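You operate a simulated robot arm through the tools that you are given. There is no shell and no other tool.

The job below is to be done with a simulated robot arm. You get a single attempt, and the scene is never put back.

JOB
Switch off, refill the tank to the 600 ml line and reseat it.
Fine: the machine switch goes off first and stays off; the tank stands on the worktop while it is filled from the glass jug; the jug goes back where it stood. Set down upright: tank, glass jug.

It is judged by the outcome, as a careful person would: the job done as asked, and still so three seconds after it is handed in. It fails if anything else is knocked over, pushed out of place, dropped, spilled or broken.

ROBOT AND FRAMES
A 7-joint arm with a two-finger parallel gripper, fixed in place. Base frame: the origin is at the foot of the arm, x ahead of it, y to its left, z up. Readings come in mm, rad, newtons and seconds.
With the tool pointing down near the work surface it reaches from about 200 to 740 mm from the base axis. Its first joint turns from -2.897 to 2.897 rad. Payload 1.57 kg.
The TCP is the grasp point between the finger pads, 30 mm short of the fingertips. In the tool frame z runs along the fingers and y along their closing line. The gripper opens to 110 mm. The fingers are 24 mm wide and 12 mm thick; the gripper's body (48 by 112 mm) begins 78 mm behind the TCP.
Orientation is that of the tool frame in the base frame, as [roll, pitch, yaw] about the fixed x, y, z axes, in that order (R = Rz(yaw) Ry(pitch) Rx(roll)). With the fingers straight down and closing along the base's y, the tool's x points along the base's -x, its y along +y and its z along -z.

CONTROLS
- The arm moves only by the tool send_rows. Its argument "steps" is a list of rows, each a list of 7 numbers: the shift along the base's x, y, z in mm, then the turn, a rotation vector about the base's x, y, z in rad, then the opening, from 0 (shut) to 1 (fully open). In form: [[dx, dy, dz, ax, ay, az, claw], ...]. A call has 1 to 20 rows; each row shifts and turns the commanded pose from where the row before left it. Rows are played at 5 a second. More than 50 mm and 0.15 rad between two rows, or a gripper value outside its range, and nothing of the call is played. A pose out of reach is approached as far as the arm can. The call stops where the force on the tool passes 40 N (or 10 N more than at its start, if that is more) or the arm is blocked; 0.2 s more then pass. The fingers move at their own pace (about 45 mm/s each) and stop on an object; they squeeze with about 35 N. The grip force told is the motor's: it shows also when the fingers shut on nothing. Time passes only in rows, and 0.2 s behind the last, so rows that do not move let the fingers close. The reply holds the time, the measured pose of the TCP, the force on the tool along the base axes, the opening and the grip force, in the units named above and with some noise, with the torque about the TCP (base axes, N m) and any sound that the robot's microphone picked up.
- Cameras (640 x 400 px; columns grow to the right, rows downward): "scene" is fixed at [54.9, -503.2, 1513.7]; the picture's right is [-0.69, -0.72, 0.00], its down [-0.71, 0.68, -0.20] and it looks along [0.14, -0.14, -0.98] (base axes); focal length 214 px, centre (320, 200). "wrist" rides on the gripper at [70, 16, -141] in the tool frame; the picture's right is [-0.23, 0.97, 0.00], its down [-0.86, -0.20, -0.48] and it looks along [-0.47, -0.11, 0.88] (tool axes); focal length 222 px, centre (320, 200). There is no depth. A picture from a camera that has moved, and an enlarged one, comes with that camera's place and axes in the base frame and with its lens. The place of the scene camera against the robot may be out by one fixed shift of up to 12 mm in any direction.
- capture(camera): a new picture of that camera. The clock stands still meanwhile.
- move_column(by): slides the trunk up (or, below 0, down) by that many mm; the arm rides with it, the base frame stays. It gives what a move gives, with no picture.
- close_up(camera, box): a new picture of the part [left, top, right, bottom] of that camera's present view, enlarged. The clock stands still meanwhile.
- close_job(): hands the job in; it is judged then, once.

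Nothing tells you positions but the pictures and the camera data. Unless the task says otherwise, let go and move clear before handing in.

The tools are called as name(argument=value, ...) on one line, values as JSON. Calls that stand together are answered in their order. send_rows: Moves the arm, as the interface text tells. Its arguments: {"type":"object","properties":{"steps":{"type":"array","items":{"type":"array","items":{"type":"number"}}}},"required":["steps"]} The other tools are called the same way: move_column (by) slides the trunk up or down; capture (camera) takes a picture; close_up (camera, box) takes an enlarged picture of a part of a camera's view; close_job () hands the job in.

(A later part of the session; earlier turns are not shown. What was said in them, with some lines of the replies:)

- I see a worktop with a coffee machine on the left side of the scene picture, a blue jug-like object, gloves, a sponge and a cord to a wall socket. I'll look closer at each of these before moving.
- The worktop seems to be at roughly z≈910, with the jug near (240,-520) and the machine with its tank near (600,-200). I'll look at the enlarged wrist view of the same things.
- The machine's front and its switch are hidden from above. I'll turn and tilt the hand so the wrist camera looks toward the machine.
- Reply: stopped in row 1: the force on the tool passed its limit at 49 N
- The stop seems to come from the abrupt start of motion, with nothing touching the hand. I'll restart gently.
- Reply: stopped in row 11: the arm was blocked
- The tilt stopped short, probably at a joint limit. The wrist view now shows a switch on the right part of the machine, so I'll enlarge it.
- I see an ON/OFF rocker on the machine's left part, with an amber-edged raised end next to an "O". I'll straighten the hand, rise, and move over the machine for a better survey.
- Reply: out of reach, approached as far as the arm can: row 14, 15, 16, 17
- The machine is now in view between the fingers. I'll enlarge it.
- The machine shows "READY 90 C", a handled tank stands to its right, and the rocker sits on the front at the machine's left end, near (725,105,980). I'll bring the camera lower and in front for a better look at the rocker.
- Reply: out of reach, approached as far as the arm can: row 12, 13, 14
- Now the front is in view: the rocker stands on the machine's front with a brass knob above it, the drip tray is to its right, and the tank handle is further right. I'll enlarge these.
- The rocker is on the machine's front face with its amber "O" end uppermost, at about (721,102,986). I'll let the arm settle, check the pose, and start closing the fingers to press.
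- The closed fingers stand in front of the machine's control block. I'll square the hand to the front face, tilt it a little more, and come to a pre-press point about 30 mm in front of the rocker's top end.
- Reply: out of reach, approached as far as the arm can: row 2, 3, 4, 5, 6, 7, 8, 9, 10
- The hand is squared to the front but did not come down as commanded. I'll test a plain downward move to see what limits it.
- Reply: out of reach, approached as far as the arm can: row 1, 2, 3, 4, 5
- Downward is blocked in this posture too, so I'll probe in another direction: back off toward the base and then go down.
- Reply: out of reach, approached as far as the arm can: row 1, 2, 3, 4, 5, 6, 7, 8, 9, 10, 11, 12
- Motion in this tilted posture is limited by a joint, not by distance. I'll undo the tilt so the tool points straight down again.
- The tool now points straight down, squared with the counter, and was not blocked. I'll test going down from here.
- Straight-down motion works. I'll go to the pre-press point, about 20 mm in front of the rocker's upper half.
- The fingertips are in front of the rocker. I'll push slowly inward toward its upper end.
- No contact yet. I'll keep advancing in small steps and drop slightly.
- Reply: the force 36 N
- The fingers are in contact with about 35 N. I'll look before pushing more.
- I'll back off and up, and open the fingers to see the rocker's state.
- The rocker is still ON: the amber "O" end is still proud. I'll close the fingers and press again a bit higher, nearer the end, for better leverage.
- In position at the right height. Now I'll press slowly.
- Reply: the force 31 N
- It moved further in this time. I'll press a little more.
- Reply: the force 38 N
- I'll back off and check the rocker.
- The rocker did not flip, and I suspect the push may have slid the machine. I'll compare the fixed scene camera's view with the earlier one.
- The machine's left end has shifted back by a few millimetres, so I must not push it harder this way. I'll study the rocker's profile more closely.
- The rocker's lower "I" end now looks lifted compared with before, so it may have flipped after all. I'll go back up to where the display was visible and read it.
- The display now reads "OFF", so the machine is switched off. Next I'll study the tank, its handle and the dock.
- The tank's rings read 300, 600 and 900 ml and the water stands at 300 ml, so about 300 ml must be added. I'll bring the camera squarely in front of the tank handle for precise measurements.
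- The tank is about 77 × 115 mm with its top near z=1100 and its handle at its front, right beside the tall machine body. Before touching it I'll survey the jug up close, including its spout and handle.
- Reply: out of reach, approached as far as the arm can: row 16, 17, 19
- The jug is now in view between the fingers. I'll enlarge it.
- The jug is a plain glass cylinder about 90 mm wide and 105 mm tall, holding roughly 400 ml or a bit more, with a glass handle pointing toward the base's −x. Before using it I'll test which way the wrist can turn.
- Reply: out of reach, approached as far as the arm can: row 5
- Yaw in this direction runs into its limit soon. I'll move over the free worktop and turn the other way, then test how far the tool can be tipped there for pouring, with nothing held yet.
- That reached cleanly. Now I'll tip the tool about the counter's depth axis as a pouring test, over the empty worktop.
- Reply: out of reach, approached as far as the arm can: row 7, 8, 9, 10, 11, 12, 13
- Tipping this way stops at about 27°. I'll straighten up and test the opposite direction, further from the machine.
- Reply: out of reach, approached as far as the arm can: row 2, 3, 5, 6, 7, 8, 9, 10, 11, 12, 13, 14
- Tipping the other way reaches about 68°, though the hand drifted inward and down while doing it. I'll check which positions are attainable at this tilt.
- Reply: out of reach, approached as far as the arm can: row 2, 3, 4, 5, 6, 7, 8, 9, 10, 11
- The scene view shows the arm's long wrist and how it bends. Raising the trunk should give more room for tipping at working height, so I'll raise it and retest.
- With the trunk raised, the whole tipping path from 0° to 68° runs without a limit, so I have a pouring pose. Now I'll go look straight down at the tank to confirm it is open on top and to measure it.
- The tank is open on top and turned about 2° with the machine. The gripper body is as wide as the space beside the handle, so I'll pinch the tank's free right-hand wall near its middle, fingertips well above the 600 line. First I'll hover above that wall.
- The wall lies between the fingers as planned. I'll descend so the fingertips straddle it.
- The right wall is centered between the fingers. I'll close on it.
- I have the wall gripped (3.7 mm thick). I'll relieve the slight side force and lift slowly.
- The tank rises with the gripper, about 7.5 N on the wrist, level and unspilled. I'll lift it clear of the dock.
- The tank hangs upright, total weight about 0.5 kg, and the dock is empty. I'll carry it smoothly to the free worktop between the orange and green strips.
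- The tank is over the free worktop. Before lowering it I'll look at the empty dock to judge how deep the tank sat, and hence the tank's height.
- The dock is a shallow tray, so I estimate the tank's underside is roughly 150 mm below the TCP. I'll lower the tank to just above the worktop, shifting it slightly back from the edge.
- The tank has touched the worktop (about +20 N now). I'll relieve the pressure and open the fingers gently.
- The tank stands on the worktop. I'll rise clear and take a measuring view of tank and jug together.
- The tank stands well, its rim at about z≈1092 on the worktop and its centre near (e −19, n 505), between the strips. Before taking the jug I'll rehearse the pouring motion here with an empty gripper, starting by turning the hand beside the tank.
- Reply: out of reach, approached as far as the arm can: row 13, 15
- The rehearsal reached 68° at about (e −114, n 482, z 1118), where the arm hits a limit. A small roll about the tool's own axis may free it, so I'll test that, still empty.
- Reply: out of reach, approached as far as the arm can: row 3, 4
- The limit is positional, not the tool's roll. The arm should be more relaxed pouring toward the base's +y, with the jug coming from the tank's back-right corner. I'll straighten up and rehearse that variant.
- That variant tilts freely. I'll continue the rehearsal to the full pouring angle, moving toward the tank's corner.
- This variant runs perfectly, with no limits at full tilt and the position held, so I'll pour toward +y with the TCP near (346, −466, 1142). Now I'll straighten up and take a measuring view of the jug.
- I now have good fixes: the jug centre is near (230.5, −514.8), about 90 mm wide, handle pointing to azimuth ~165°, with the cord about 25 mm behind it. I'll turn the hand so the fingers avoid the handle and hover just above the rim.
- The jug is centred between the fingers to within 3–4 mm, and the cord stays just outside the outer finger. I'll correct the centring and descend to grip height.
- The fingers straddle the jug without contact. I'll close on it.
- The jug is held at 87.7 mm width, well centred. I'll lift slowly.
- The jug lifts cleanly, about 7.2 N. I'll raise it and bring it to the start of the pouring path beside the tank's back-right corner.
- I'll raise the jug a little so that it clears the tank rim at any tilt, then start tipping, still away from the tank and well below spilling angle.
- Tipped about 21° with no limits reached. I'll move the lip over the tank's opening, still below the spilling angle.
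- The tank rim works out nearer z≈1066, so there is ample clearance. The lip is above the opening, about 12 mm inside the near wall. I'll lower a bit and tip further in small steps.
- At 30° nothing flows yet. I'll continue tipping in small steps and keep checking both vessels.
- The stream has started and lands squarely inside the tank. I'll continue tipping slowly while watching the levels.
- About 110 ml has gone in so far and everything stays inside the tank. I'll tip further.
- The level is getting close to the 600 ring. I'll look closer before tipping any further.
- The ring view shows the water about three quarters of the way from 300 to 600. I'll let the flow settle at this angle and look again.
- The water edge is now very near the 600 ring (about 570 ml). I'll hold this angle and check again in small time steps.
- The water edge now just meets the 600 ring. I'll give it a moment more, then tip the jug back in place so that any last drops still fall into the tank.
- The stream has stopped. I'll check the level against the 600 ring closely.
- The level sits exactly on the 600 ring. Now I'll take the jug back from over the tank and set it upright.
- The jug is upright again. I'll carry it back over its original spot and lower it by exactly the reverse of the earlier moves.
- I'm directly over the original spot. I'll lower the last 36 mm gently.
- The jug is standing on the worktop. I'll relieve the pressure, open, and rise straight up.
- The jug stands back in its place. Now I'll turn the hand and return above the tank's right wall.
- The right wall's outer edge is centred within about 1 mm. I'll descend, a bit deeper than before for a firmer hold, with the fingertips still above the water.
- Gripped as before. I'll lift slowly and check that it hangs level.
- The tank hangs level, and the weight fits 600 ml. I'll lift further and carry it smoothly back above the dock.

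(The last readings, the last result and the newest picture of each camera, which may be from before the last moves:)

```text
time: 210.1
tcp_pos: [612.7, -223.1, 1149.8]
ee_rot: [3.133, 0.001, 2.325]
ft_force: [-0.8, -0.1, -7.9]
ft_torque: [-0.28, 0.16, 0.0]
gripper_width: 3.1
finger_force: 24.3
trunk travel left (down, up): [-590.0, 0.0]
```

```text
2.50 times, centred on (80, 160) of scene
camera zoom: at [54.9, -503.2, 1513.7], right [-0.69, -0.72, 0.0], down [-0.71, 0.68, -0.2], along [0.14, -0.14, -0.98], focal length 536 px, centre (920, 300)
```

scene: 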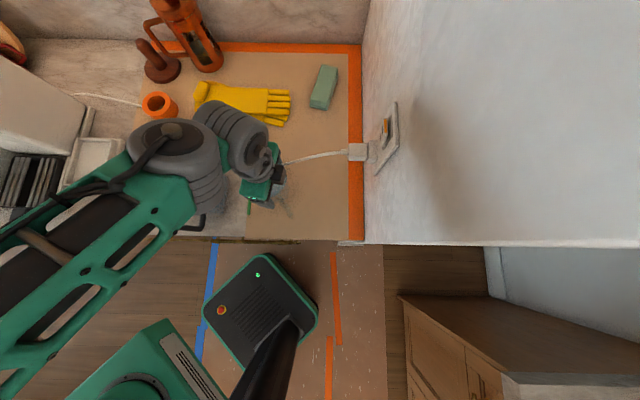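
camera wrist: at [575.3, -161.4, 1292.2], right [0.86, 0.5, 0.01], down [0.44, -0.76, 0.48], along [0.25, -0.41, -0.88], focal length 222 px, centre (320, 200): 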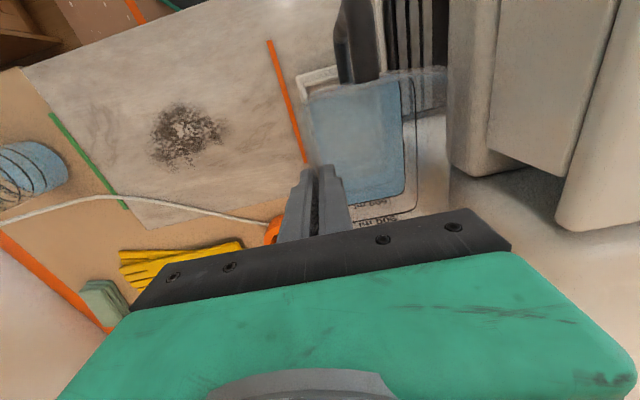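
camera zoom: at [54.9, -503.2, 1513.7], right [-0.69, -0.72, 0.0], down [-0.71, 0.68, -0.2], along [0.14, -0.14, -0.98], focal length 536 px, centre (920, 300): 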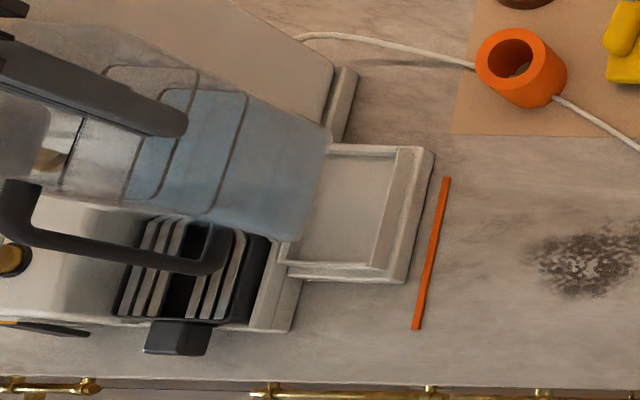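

send_rows(steps=[[1.5, 0.8, 0, 0, 0, 0, 0], [1.5, 0.8, 0, 0, 0, 0, 0], [0.8, 0.3, 0, 0, 0, 0, 0], [0, 0, 0, 0, 0, 0, 0], [0, 0, 0, 0, 0, 0, 0]])

send_rows(steps=[[0, 0, -1, 0, 0, 0, 0], [0, 0, -4, 0, 0, 0, 0], [0, 0, -7, 0, 0, 0, 0], [0, 0, -8, 0, 0, 0, 0], [0, 0, -8, 0, 0, 0, 0], [0, 0, -6, 0, 0, 0, 0], [0, 0, -4, 0, 0, 0, 0], [0, 0, -2, 0, 0, 0, 0], [0, 0, 0, 0, 0, 0, 0]])

close_up(camera="wrist", box=[230, 20, 460, 240])

close_up(camera="scene", box=[0, 100, 130, 230])

```text
time: 211.2
tcp_pos: [616.1, -221.1, 1147.8]
ee_rot: [3.134, 0.003, 2.327]
ft_force: [-0.1, -0.4, -6.8]
ft_torque: [-0.31, 0.18, 0.01]
gripper_width: 2.9
finger_force: 24.2
trunk travel left (down, up): [-590.0, 0.0]
```

```text
time: 213.2
tcp_pos: [615.6, -221.9, 1108.4]
ee_rot: [3.134, 0.001, 2.326]
ft_force: [-0.2, 0.2, -8.4]
ft_torque: [-0.31, 0.14, 0.0]
gripper_width: 3.3
finger_force: 23.6
trunk travel left (down, up): [-590.0, 0.0]
```

```text
1.82 times, centred on (345, 130) of wrist
camera zoom: at [579.3, -160.5, 1251.1], right [0.86, 0.5, 0.01], down [0.44, -0.76, 0.48], along [0.25, -0.41, -0.88], focal length 404 px, centre (274, 327)
```

zoom: 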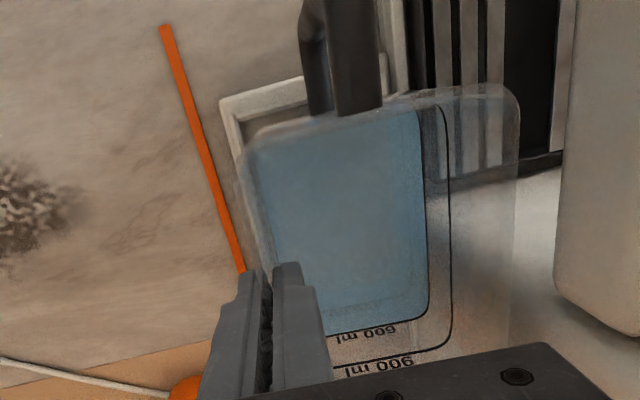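

```text
3.08 times, centred on (65, 165) of scene
camera zoom: at [54.9, -503.2, 1513.7], right [-0.69, -0.72, 0.0], down [-0.71, 0.68, -0.2], along [0.14, -0.14, -0.98], focal length 660 px, centre (1105, 308)
```

zoom: 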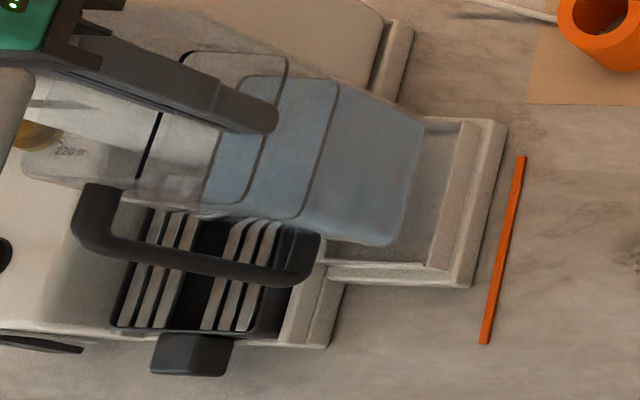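

Position matches the pick-up location. I'll check the tank's uprightness and alignment over the dock in closer views before lowering.

close_up(camera="scene", box=[20, 110, 110, 200])

close_up(camera="wrist", box=[300, 40, 420, 140])

```text
4.44 times, centred on (65, 155) of scene
camera zoom: at [54.9, -503.2, 1513.7], right [-0.69, -0.72, 0.0], down [-0.71, 0.68, -0.2], along [0.14, -0.14, -0.98], focal length 953 px, centre (1453, 400)
```

zoom: 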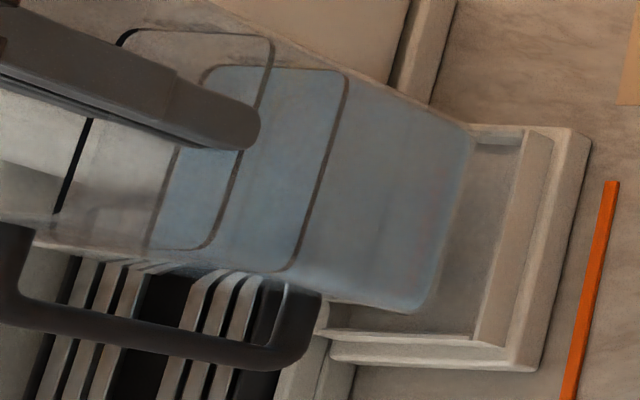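

```text
4.00 times, centred on (360, 90) of wrist
camera zoom: at [579.3, -160.5, 1251.1], right [0.86, 0.5, 0.01], down [0.44, -0.76, 0.48], along [0.25, -0.41, -0.88], focal length 888 px, centre (160, 640)
```

zoom: 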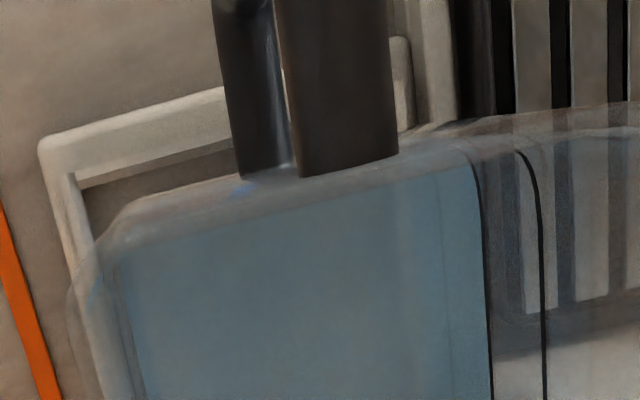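

The tank is upright and over the dock. I'll lower partway and re-check the gap to the dock lip.

send_rows(steps=[[0, 0, -2, 0, 0, 0, 0], [0, 0, -4, 0, 0, 0, 0], [0, 0, -5, 0, 0, 0, 0], [0, 0, -4, 0, 0, 0, 0], [0, 0, -3, 0, 0, 0, 0], [0, 0, -2, 0, 0, 0, 0], [0, 0, 0, 0, 0, 0, 0]])

close_up(camera="scene", box=[20, 110, 110, 200])

close_up(camera="wrist", box=[290, 30, 430, 150])

```text
time: 214.8
tcp_pos: [615.2, -224.2, 1092.8]
ee_rot: [3.128, 0.004, 2.325]
ft_force: [-5.7, -7.5, 7.6]
ft_torque: [0.18, 0.67, 0.44]
gripper_width: 2.6
finger_force: 24.2
trunk travel left (down, up): [-590.0, 0.0]
```

```text
4.44 times, centred on (65, 155) of scene
camera zoom: at [54.9, -503.2, 1513.7], right [-0.69, -0.72, 0.0], down [-0.71, 0.68, -0.2], along [0.14, -0.14, -0.98], focal length 953 px, centre (1453, 400)
```

zoom: 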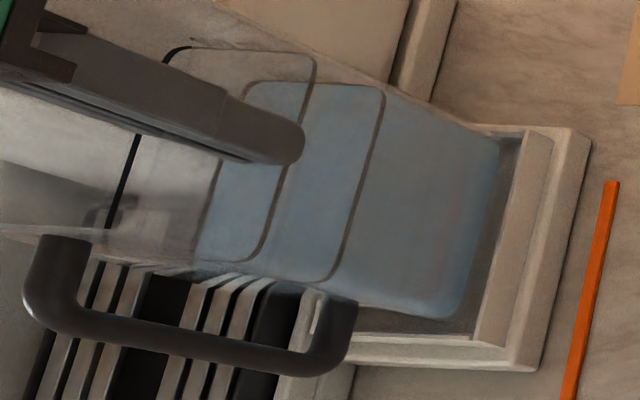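

```text
3.33 times, centred on (360, 90) of wrist
camera zoom: at [577.5, -161.7, 1234.2], right [0.87, 0.5, 0.01], down [0.43, -0.76, 0.48], along [0.25, -0.41, -0.88], focal length 740 px, centre (187, 567)
```

zoom: 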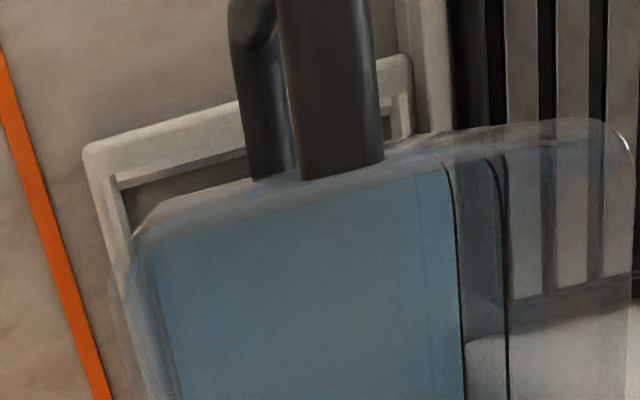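

The tank's front-left corner has touched down at about z=1093. This agrees with the dock floor being about 30 mm above the worktop (the tank had slid a little in the first grip), so it is nearly seated. I'll lower the last few millimetres gently.

send_rows(steps=[[0, 0, -1, 0, 0, 0, 0], [0, 0, -1, 0, 0, 0, 0], [0, 0, 0, 0, 0, 0, 0]])

close_up(camera="scene", box=[20, 110, 110, 200])

close_up(camera="wrist", box=[230, 20, 460, 240])

```text
time: 215.7
tcp_pos: [614.9, -221.9, 1086.4]
ee_rot: [3.133, -0.002, 2.326]
ft_force: [-4.1, -2.5, -8.0]
ft_torque: [-0.66, 0.72, 0.41]
gripper_width: 3.2
finger_force: 24.1
trunk travel left (down, up): [-590.0, 0.0]
```

```text
4.44 times, centred on (65, 155) of scene
camera zoom: at [54.9, -503.2, 1513.7], right [-0.69, -0.72, 0.0], down [-0.71, 0.68, -0.2], along [0.14, -0.14, -0.98], focal length 953 px, centre (1453, 400)
```

zoom: 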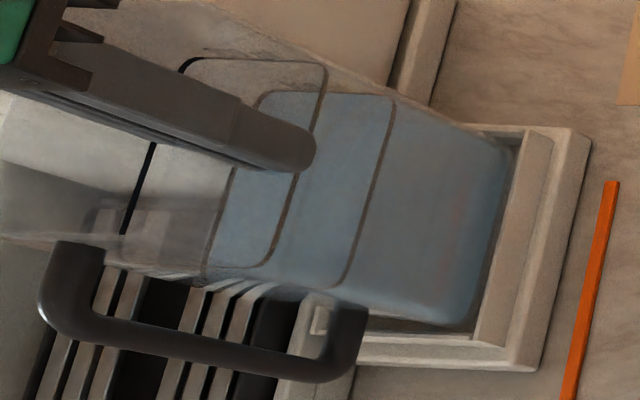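

```text
1.82 times, centred on (345, 130) of wrist
camera zoom: at [578.5, -160.5, 1228.6], right [0.86, 0.5, 0.01], down [0.44, -0.76, 0.48], along [0.25, -0.41, -0.88], focal length 404 px, centre (274, 327)
```

zoom: 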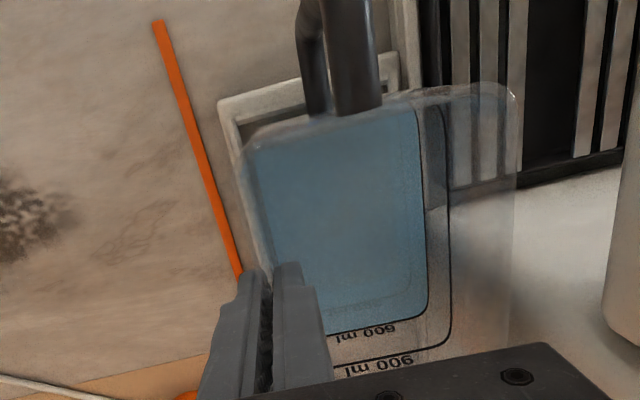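

It slid past the dock lip and is now inside the recess, still hanging. I'll lower on in 1 mm steps until it rests.

send_rows(steps=[[0, 0, -1, 0, 0, 0, 0], [0, 0, -1, 0, 0, 0, 0], [0, 0, -1, 0, 0, 0, 0], [0, 0, 0, 0, 0, 0, 0]])

```text
time: 216.7
tcp_pos: [615.1, -222.3, 1083.6]
ee_rot: [3.131, 0.003, 2.326]
ft_force: [-4.0, -4.4, -5.4]
ft_torque: [-0.74, 0.64, 0.34]
gripper_width: 3.0
finger_force: 24.5
trunk travel left (down, up): [-590.0, 0.0]
```

send_rows(steps=[[0, 0, -1, 0, 0, 0, 0], [0, 0, -1, 0, 0, 0, 0], [0, 0, -1, 0, 0, 0, 0], [0, 0, 0, 0, 0, 0, 0]])

```text
time: 217.7
tcp_pos: [614.8, -222.3, 1081.5]
ee_rot: [3.13, 0.002, 2.327]
ft_force: [-4.8, -4.2, -6.7]
ft_torque: [-0.7, 0.75, 0.37]
gripper_width: 3.1
finger_force: 24.7
trunk travel left (down, up): [-590.0, 0.0]
```

send_rows(steps=[[-0.5, -0.5, -1, 0, 0, 0, 0], [0, 0, -1.5, 0, 0, 0, 0], [0, 0, -1.5, 0, 0, 0, 0], [0, 0, 0, 0, 0, 0, 0]])

close_up(camera="scene", box=[20, 110, 110, 200])

```text
time: 218.7
tcp_pos: [614.3, -222.0, 1080.6]
ee_rot: [3.127, 0.006, 2.326]
ft_force: [-6.1, 1.6, 13.0]
ft_torque: [-0.67, 0.47, 0.45]
gripper_width: 3.1
finger_force: 24.1
trunk travel left (down, up): [-590.0, 0.0]
```

```text
4.44 times, centred on (65, 155) of scene
camera zoom: at [54.9, -503.2, 1513.7], right [-0.69, -0.72, 0.0], down [-0.71, 0.68, -0.2], along [0.14, -0.14, -0.98], focal length 953 px, centre (1453, 400)
```

zoom: 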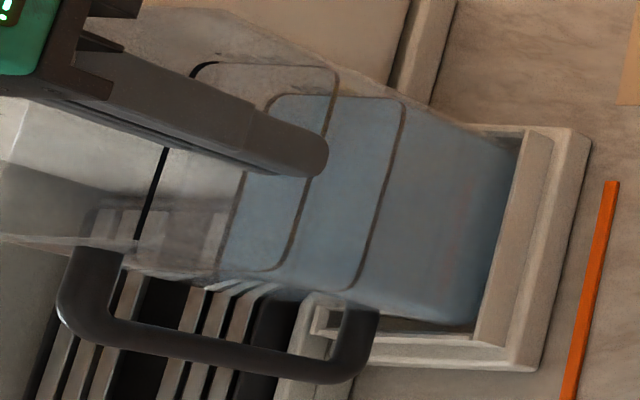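

Now it rests on the dock floor, and its lower edge lines up with the dock lip as it did originally. I'll check it from the wrist camera too before releasing.

close_up(camera="wrist", box=[230, 20, 460, 240])

close_up(camera="scene", box=[0, 100, 130, 230])

```text
1.82 times, centred on (345, 130) of wrist
camera zoom: at [576.7, -160.3, 1223.1], right [0.86, 0.5, 0.01], down [0.43, -0.76, 0.48], along [0.25, -0.41, -0.88], focal length 404 px, centre (274, 327)
```

zoom: 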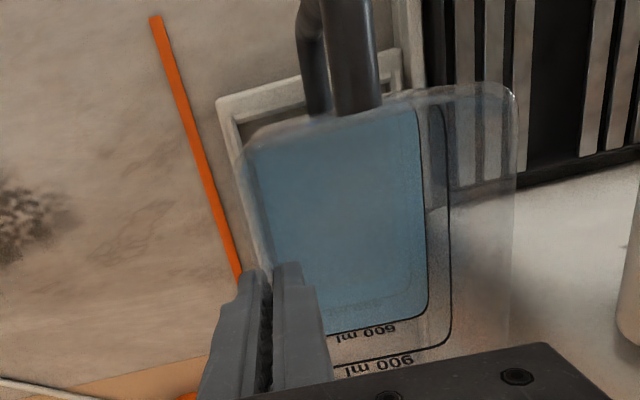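

```text
3.08 times, centred on (65, 165) of scene
camera zoom: at [54.9, -503.2, 1513.7], right [-0.69, -0.72, 0.0], down [-0.71, 0.68, -0.2], along [0.14, -0.14, -0.98], focal length 660 px, centre (1105, 308)
```

zoom: 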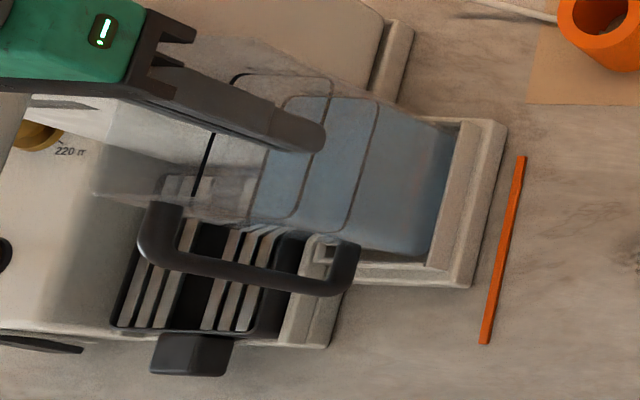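

The handle and rings coincide with their original places in the picture. I'll relieve the pressure and open the fingers.

send_rows(steps=[[0, 0, 1, 0, 0, 0, 0], [0, 0, 1, 0, 0, 0, 0], [0, 0, 0, 0, 0, 0, 0], [0, 0, 0, 0, 0, 0, 0.06], [0, 0, 0, 0, 0, 0, 0.12], [0, 0, 0, 0, 0, 0, 0.2], [0, 0, 0, 0, 0, 0, 0.3], [0, 0, 0, 0, 0, 0, 0.4], [0, 0, 0, 0, 0, 0, 0.4], [0, 0, 0, 0, 0, 0, 0.4]])

close_up(camera="wrist", box=[230, 20, 460, 240])

close_up(camera="scene", box=[20, 110, 110, 200])

```text
time: 220.8
tcp_pos: [615.8, -224.0, 1079.2]
ee_rot: [3.132, 0.003, 2.328]
ft_force: [-0.4, -0.8, -0.4]
ft_torque: [0.01, 0.03, -0.02]
gripper_width: 43.9
finger_force: 0.0
trunk travel left (down, up): [-590.0, 0.0]
```

```text
1.82 times, centred on (345, 130) of wrist
camera zoom: at [578.0, -160.7, 1222.2], right [0.86, 0.5, 0.01], down [0.44, -0.76, 0.48], along [0.25, -0.41, -0.88], focal length 404 px, centre (274, 327)
```

zoom: 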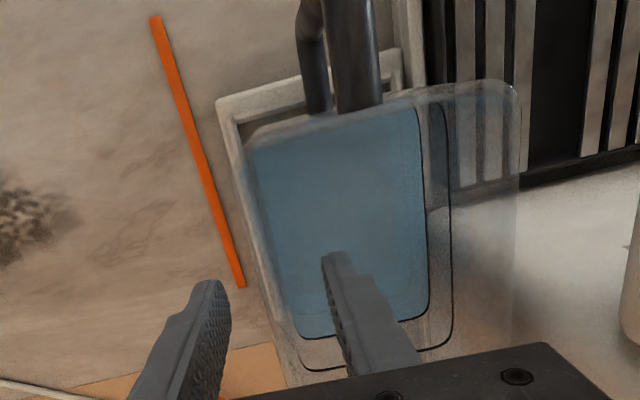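

```text
4.44 times, centred on (65, 155) of scene
camera zoom: at [54.9, -503.2, 1513.7], right [-0.69, -0.72, 0.0], down [-0.71, 0.68, -0.2], along [0.14, -0.14, -0.98], focal length 953 px, centre (1453, 400)
```

zoom: 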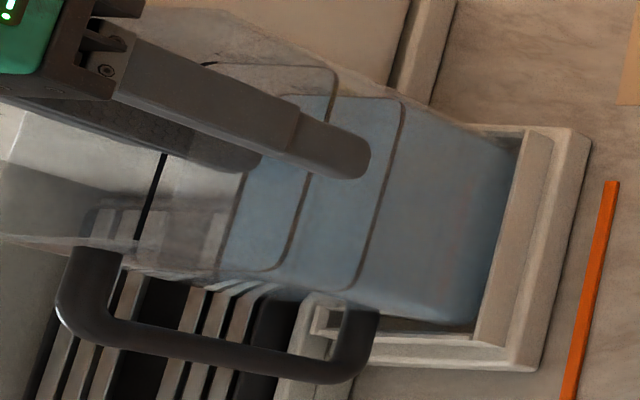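

The tank stays put. I'll rise straight out and inspect.

send_rows(steps=[[0, 0, 2, 0, 0, 0, 0.4], [0, 0, 6, 0, 0, 0, 0.4], [0, 0, 10, 0, 0, 0, 0.4], [0, 0, 14, 0, 0, 0, 0.4], [0, 0, 16, 0, 0, 0, 0.4], [0, 0, 18, 0, 0, 0, 0.4], [0, 0, 18, 0, 0, 0, 0.4], [0, 0, 18, 0, 0, 0, 0.4], [0, 0, 14, 0, 0, 0, 0.5], [0, 0, 10, 0, 0, 0, 0.6], [0, 0, 6, 0, 0, 0, 0.6], [0, 0, 2, 0, 0, 0, 0.6], [0, 0, 0, 0, 0, 0, 0.6]])

capture(camera="wrist")

close_up(camera="wrist", box=[260, 20, 440, 200])

close_up(camera="scene", box=[0, 80, 160, 240])

```text
time: 223.7
tcp_pos: [615.2, -225.6, 1211.3]
ee_rot: [3.133, 0.001, 2.326]
ft_force: [-0.8, -0.2, -0.1]
ft_torque: [0.03, 0.02, -0.02]
gripper_width: 66.1
finger_force: 0.0
out of reach, approached as far as the arm can: row 10
trunk travel left (down, up): [-590.0, 0.0]
```

```text
taken
camera wrist: at [577.3, -162.3, 1352.1], right [0.86, 0.5, 0.01], down [0.44, -0.76, 0.48], along [0.25, -0.41, -0.88], focal length 222 px, centre (320, 200)
```

wrist: 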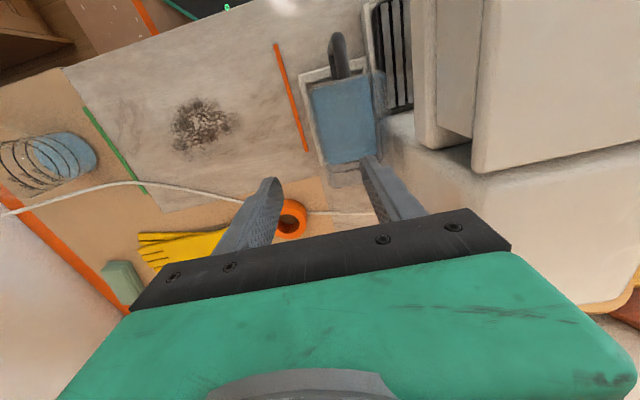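

```text
2.22 times, centred on (350, 110) of wrist
camera zoom: at [577.3, -162.3, 1352.1], right [0.86, 0.5, 0.01], down [0.44, -0.76, 0.48], along [0.25, -0.41, -0.88], focal length 494 px, centre (253, 400)
```

zoom: 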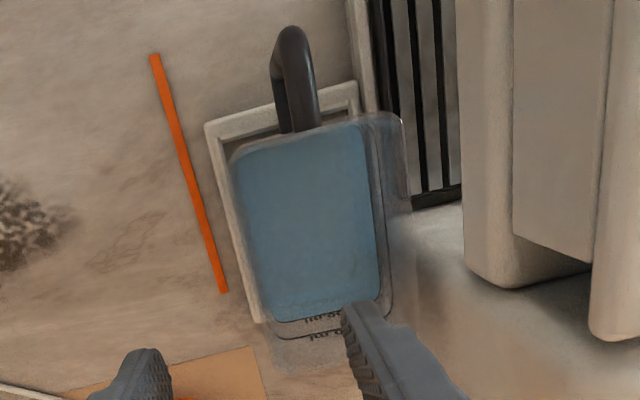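

```text
2.50 times, centred on (80, 160) of scene
camera zoom: at [54.9, -503.2, 1513.7], right [-0.69, -0.72, 0.0], down [-0.71, 0.68, -0.2], along [0.14, -0.14, -0.98], focal length 536 px, centre (920, 300)
```

zoom: 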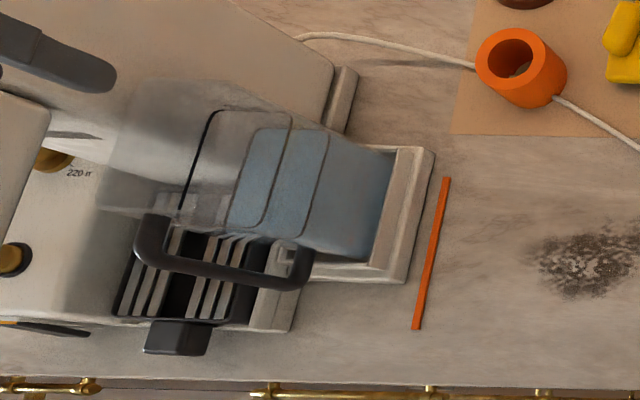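

Everything looks as before. For a strict comparison I'll return to the exact viewpoint used before the tank was removed.

send_rows(steps=[[-2, 3, 0, 0, 0, 0, 0.7], [-4, 7, 1, 0, 0, 0.005, 1], [-6, 10, 1, 0, 0, 0.007, 1], [-7, 12, 2, 0, 0, 0.008, 1], [-7, 12, 2, 0, 0, 0.008, 1], [-6, 11, 1, 0, 0, 0.004, 1], [-5, 9, 1, 0, 0, 0, 1], [-3, 6, 0, 0, 0, 0, 1], [-2, 3, 0, 0, 0, 0, 1], [0, 0, 0, 0, 0, 0, 1]])

close_up(camera="wrist", box=[300, 100, 380, 220])

close_up(camera="wrist", box=[280, 90, 420, 230])

```text
time: 225.8
tcp_pos: [574.0, -151.5, 1218.5]
ee_rot: [3.13, 0.004, 2.357]
ft_force: [-0.7, 0.3, -0.9]
ft_torque: [-0.01, 0.0, -0.02]
gripper_width: 109.7
finger_force: 0.1
trunk travel left (down, up): [-590.0, 0.0]
```

```text
3.33 times, centred on (340, 160) of wrist
camera zoom: at [534.2, -90.3, 1360.1], right [0.85, 0.53, 0.01], down [0.46, -0.75, 0.48], along [0.26, -0.4, -0.88], focal length 740 px, centre (253, 333)
```

zoom: 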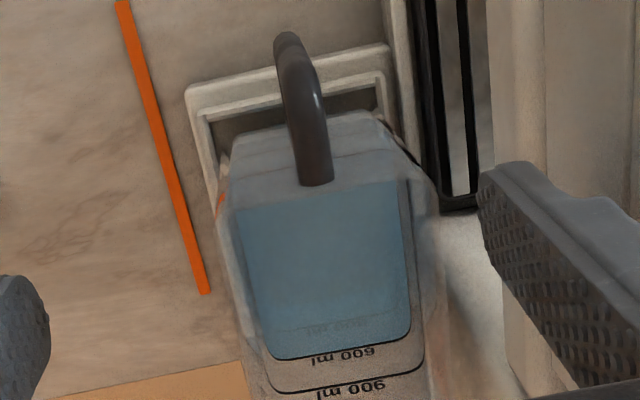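

```text
2.86 times, centred on (350, 160) of wrist
camera zoom: at [534.2, -90.3, 1360.1], right [0.85, 0.53, 0.01], down [0.46, -0.75, 0.48], along [0.26, -0.4, -0.88], focal length 635 px, centre (234, 314)
```

zoom: 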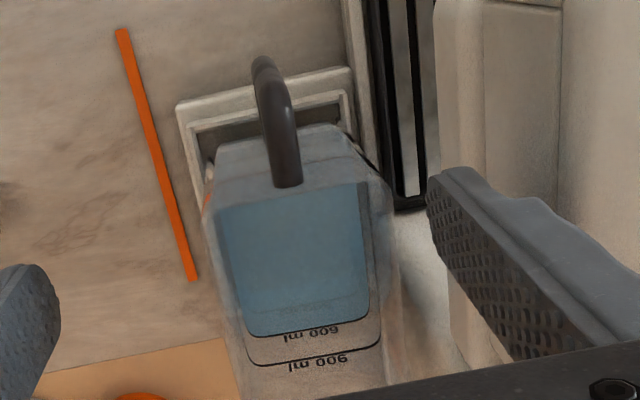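

The tank sits exactly as before and the water edge coincides with the 600 ml ring. I'll check that the display still reads OFF and view the whole scene.

capture(camera="wrist")

close_up(camera="wrist", box=[400, 0, 600, 120])

close_up(camera="scene", box=[220, 130, 320, 230])

capture(camera="scene")

```text
taken
camera wrist: at [534.2, -90.3, 1360.1], right [0.85, 0.53, 0.01], down [0.46, -0.75, 0.48], along [0.26, -0.4, -0.88], focal length 222 px, centre (320, 200)
```

wrist: 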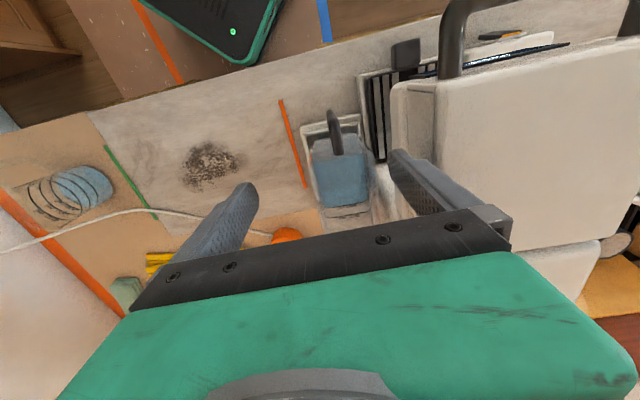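

```text
3.20 times, centred on (500, 60) of wrist
camera zoom: at [534.2, -90.3, 1360.1], right [0.85, 0.53, 0.01], down [0.46, -0.75, 0.48], along [0.26, -0.4, -0.88], focal length 711 px, centre (-256, 648)
```

zoom: 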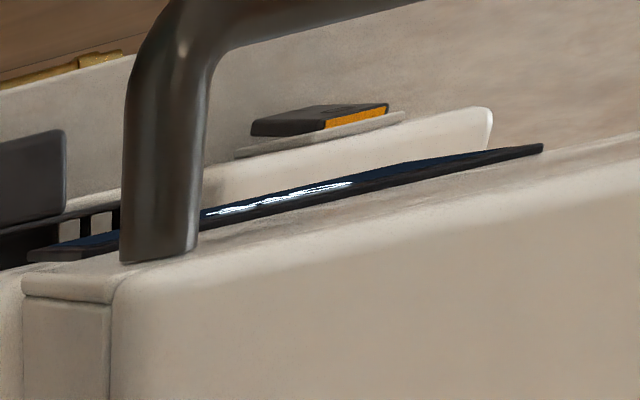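

```text
4.00 times, centred on (270, 180) of scene
camera zoom: at [54.9, -503.2, 1513.7], right [-0.69, -0.72, 0.0], down [-0.71, 0.68, -0.2], along [0.14, -0.14, -0.98], focal length 858 px, centre (520, 280)
```

zoom: 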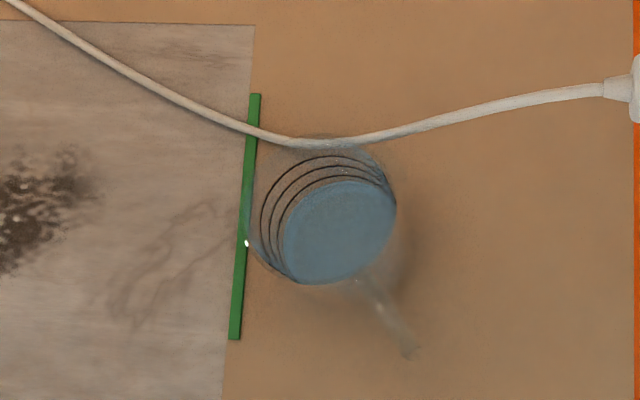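

```text
taken
```

scene: 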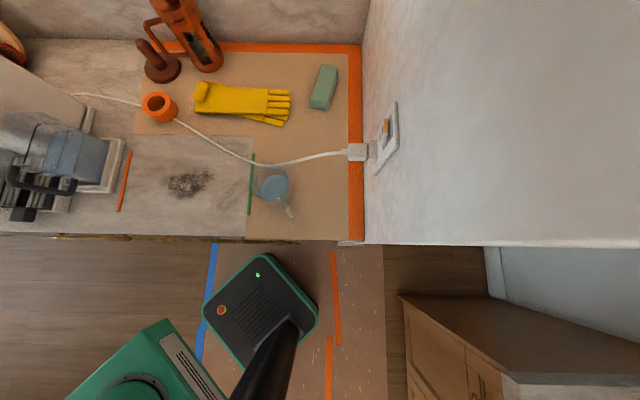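

I'll rise and go back to the viewpoint from which the display can be read.

send_rows(steps=[[0, 0, 4, 0, 0, 0, 1], [0, 0, 10, 0, 0, 0, 1], [0, 0, 16, 0, 0, 0, 1], [0, 1, 20, 0, 0, 0.01, 1], [0, 4, 20, 0, 0, 0.03, 1], [0, 8, 16, 0, 0, 0.04, 1], [-1, 12, 10, 0, 0, 0.05, 1], [-1, 15, 6, 0, 0, 0.05, 1], [-1, 17, 3, 0, 0, 0.05, 1], [-1, 18, 0, 0, 0, 0.05, 1], [-1, 17, 0, 0, 0, 0.04, 1], [-1, 15, 0, 0, 0, 0.03, 1], [-1, 12, 0, 0, 0, 0, 1], [0, 8, 0, 0, 0, 0, 1], [0, 4, 0, 0, 0, 0, 1], [0, 0, 0, 0, 0, 0, 1]])

close_up(camera="wrist", box=[240, 100, 460, 240])

```text
time: 229.2
tcp_pos: [565.0, -20.7, 1322.2]
ee_rot: [3.132, 0.001, 2.707]
ft_force: [0.4, -0.1, -0.5]
ft_torque: [0.0, 0.0, 0.0]
gripper_width: 109.8
finger_force: 0.0
trunk travel left (down, up): [-590.0, 0.0]
```

```text
2.86 times, centred on (350, 170) of wrist
camera zoom: at [508.5, 23.5, 1464.7], right [0.62, 0.79, 0.01], down [0.69, -0.54, 0.48], along [0.38, -0.29, -0.88], focal length 635 px, centre (234, 286)
```

zoom: 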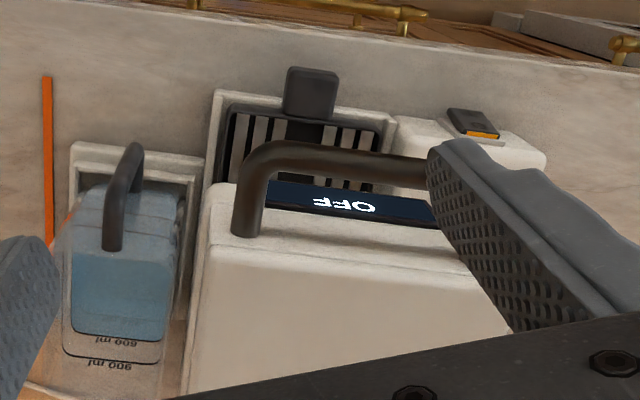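

The display reads OFF. The tank is seated with the water on the 600 ml ring, the jug is back upright in its place, and the arm is empty and clear, so I'm handing the job in.

One flaw: pressing the switch shifted the machine's left end back about 5–7 mm and turned it 1–2°. I left it there rather than risk pushing it again.

close_job()

```text
The job is handed in.
```

I switched the machine off, filled the tank to the 600 ml line and put it back in its dock, and the job is handed in. At my last look, just before handing in, the display read OFF and the water edge sat on the 600 ml ring.

- **Switch:** it went off first and stayed off. Pressing it pushed the machine's left end back about 5–7 mm and turned it 1–2°. I did not move it back, because pushing it again risked making the shift worse.
- **Tank:** it stood on the worktop between the green and orange strips while I filled it. In a picture from the same viewpoint as before I took it out, it sits where it did, to within a millimetre or two. I carried it by its right-hand wall because the gripper barely fits between the handle and the machine. It slid down slightly in the grip on the way out, but I saw no spill.
- **Jug:** it is back where it stood, upright and within about 3–4 mm. I saw no water spilled during the pour.

Nothing else was touched. The arm finished empty and clear above the machine.
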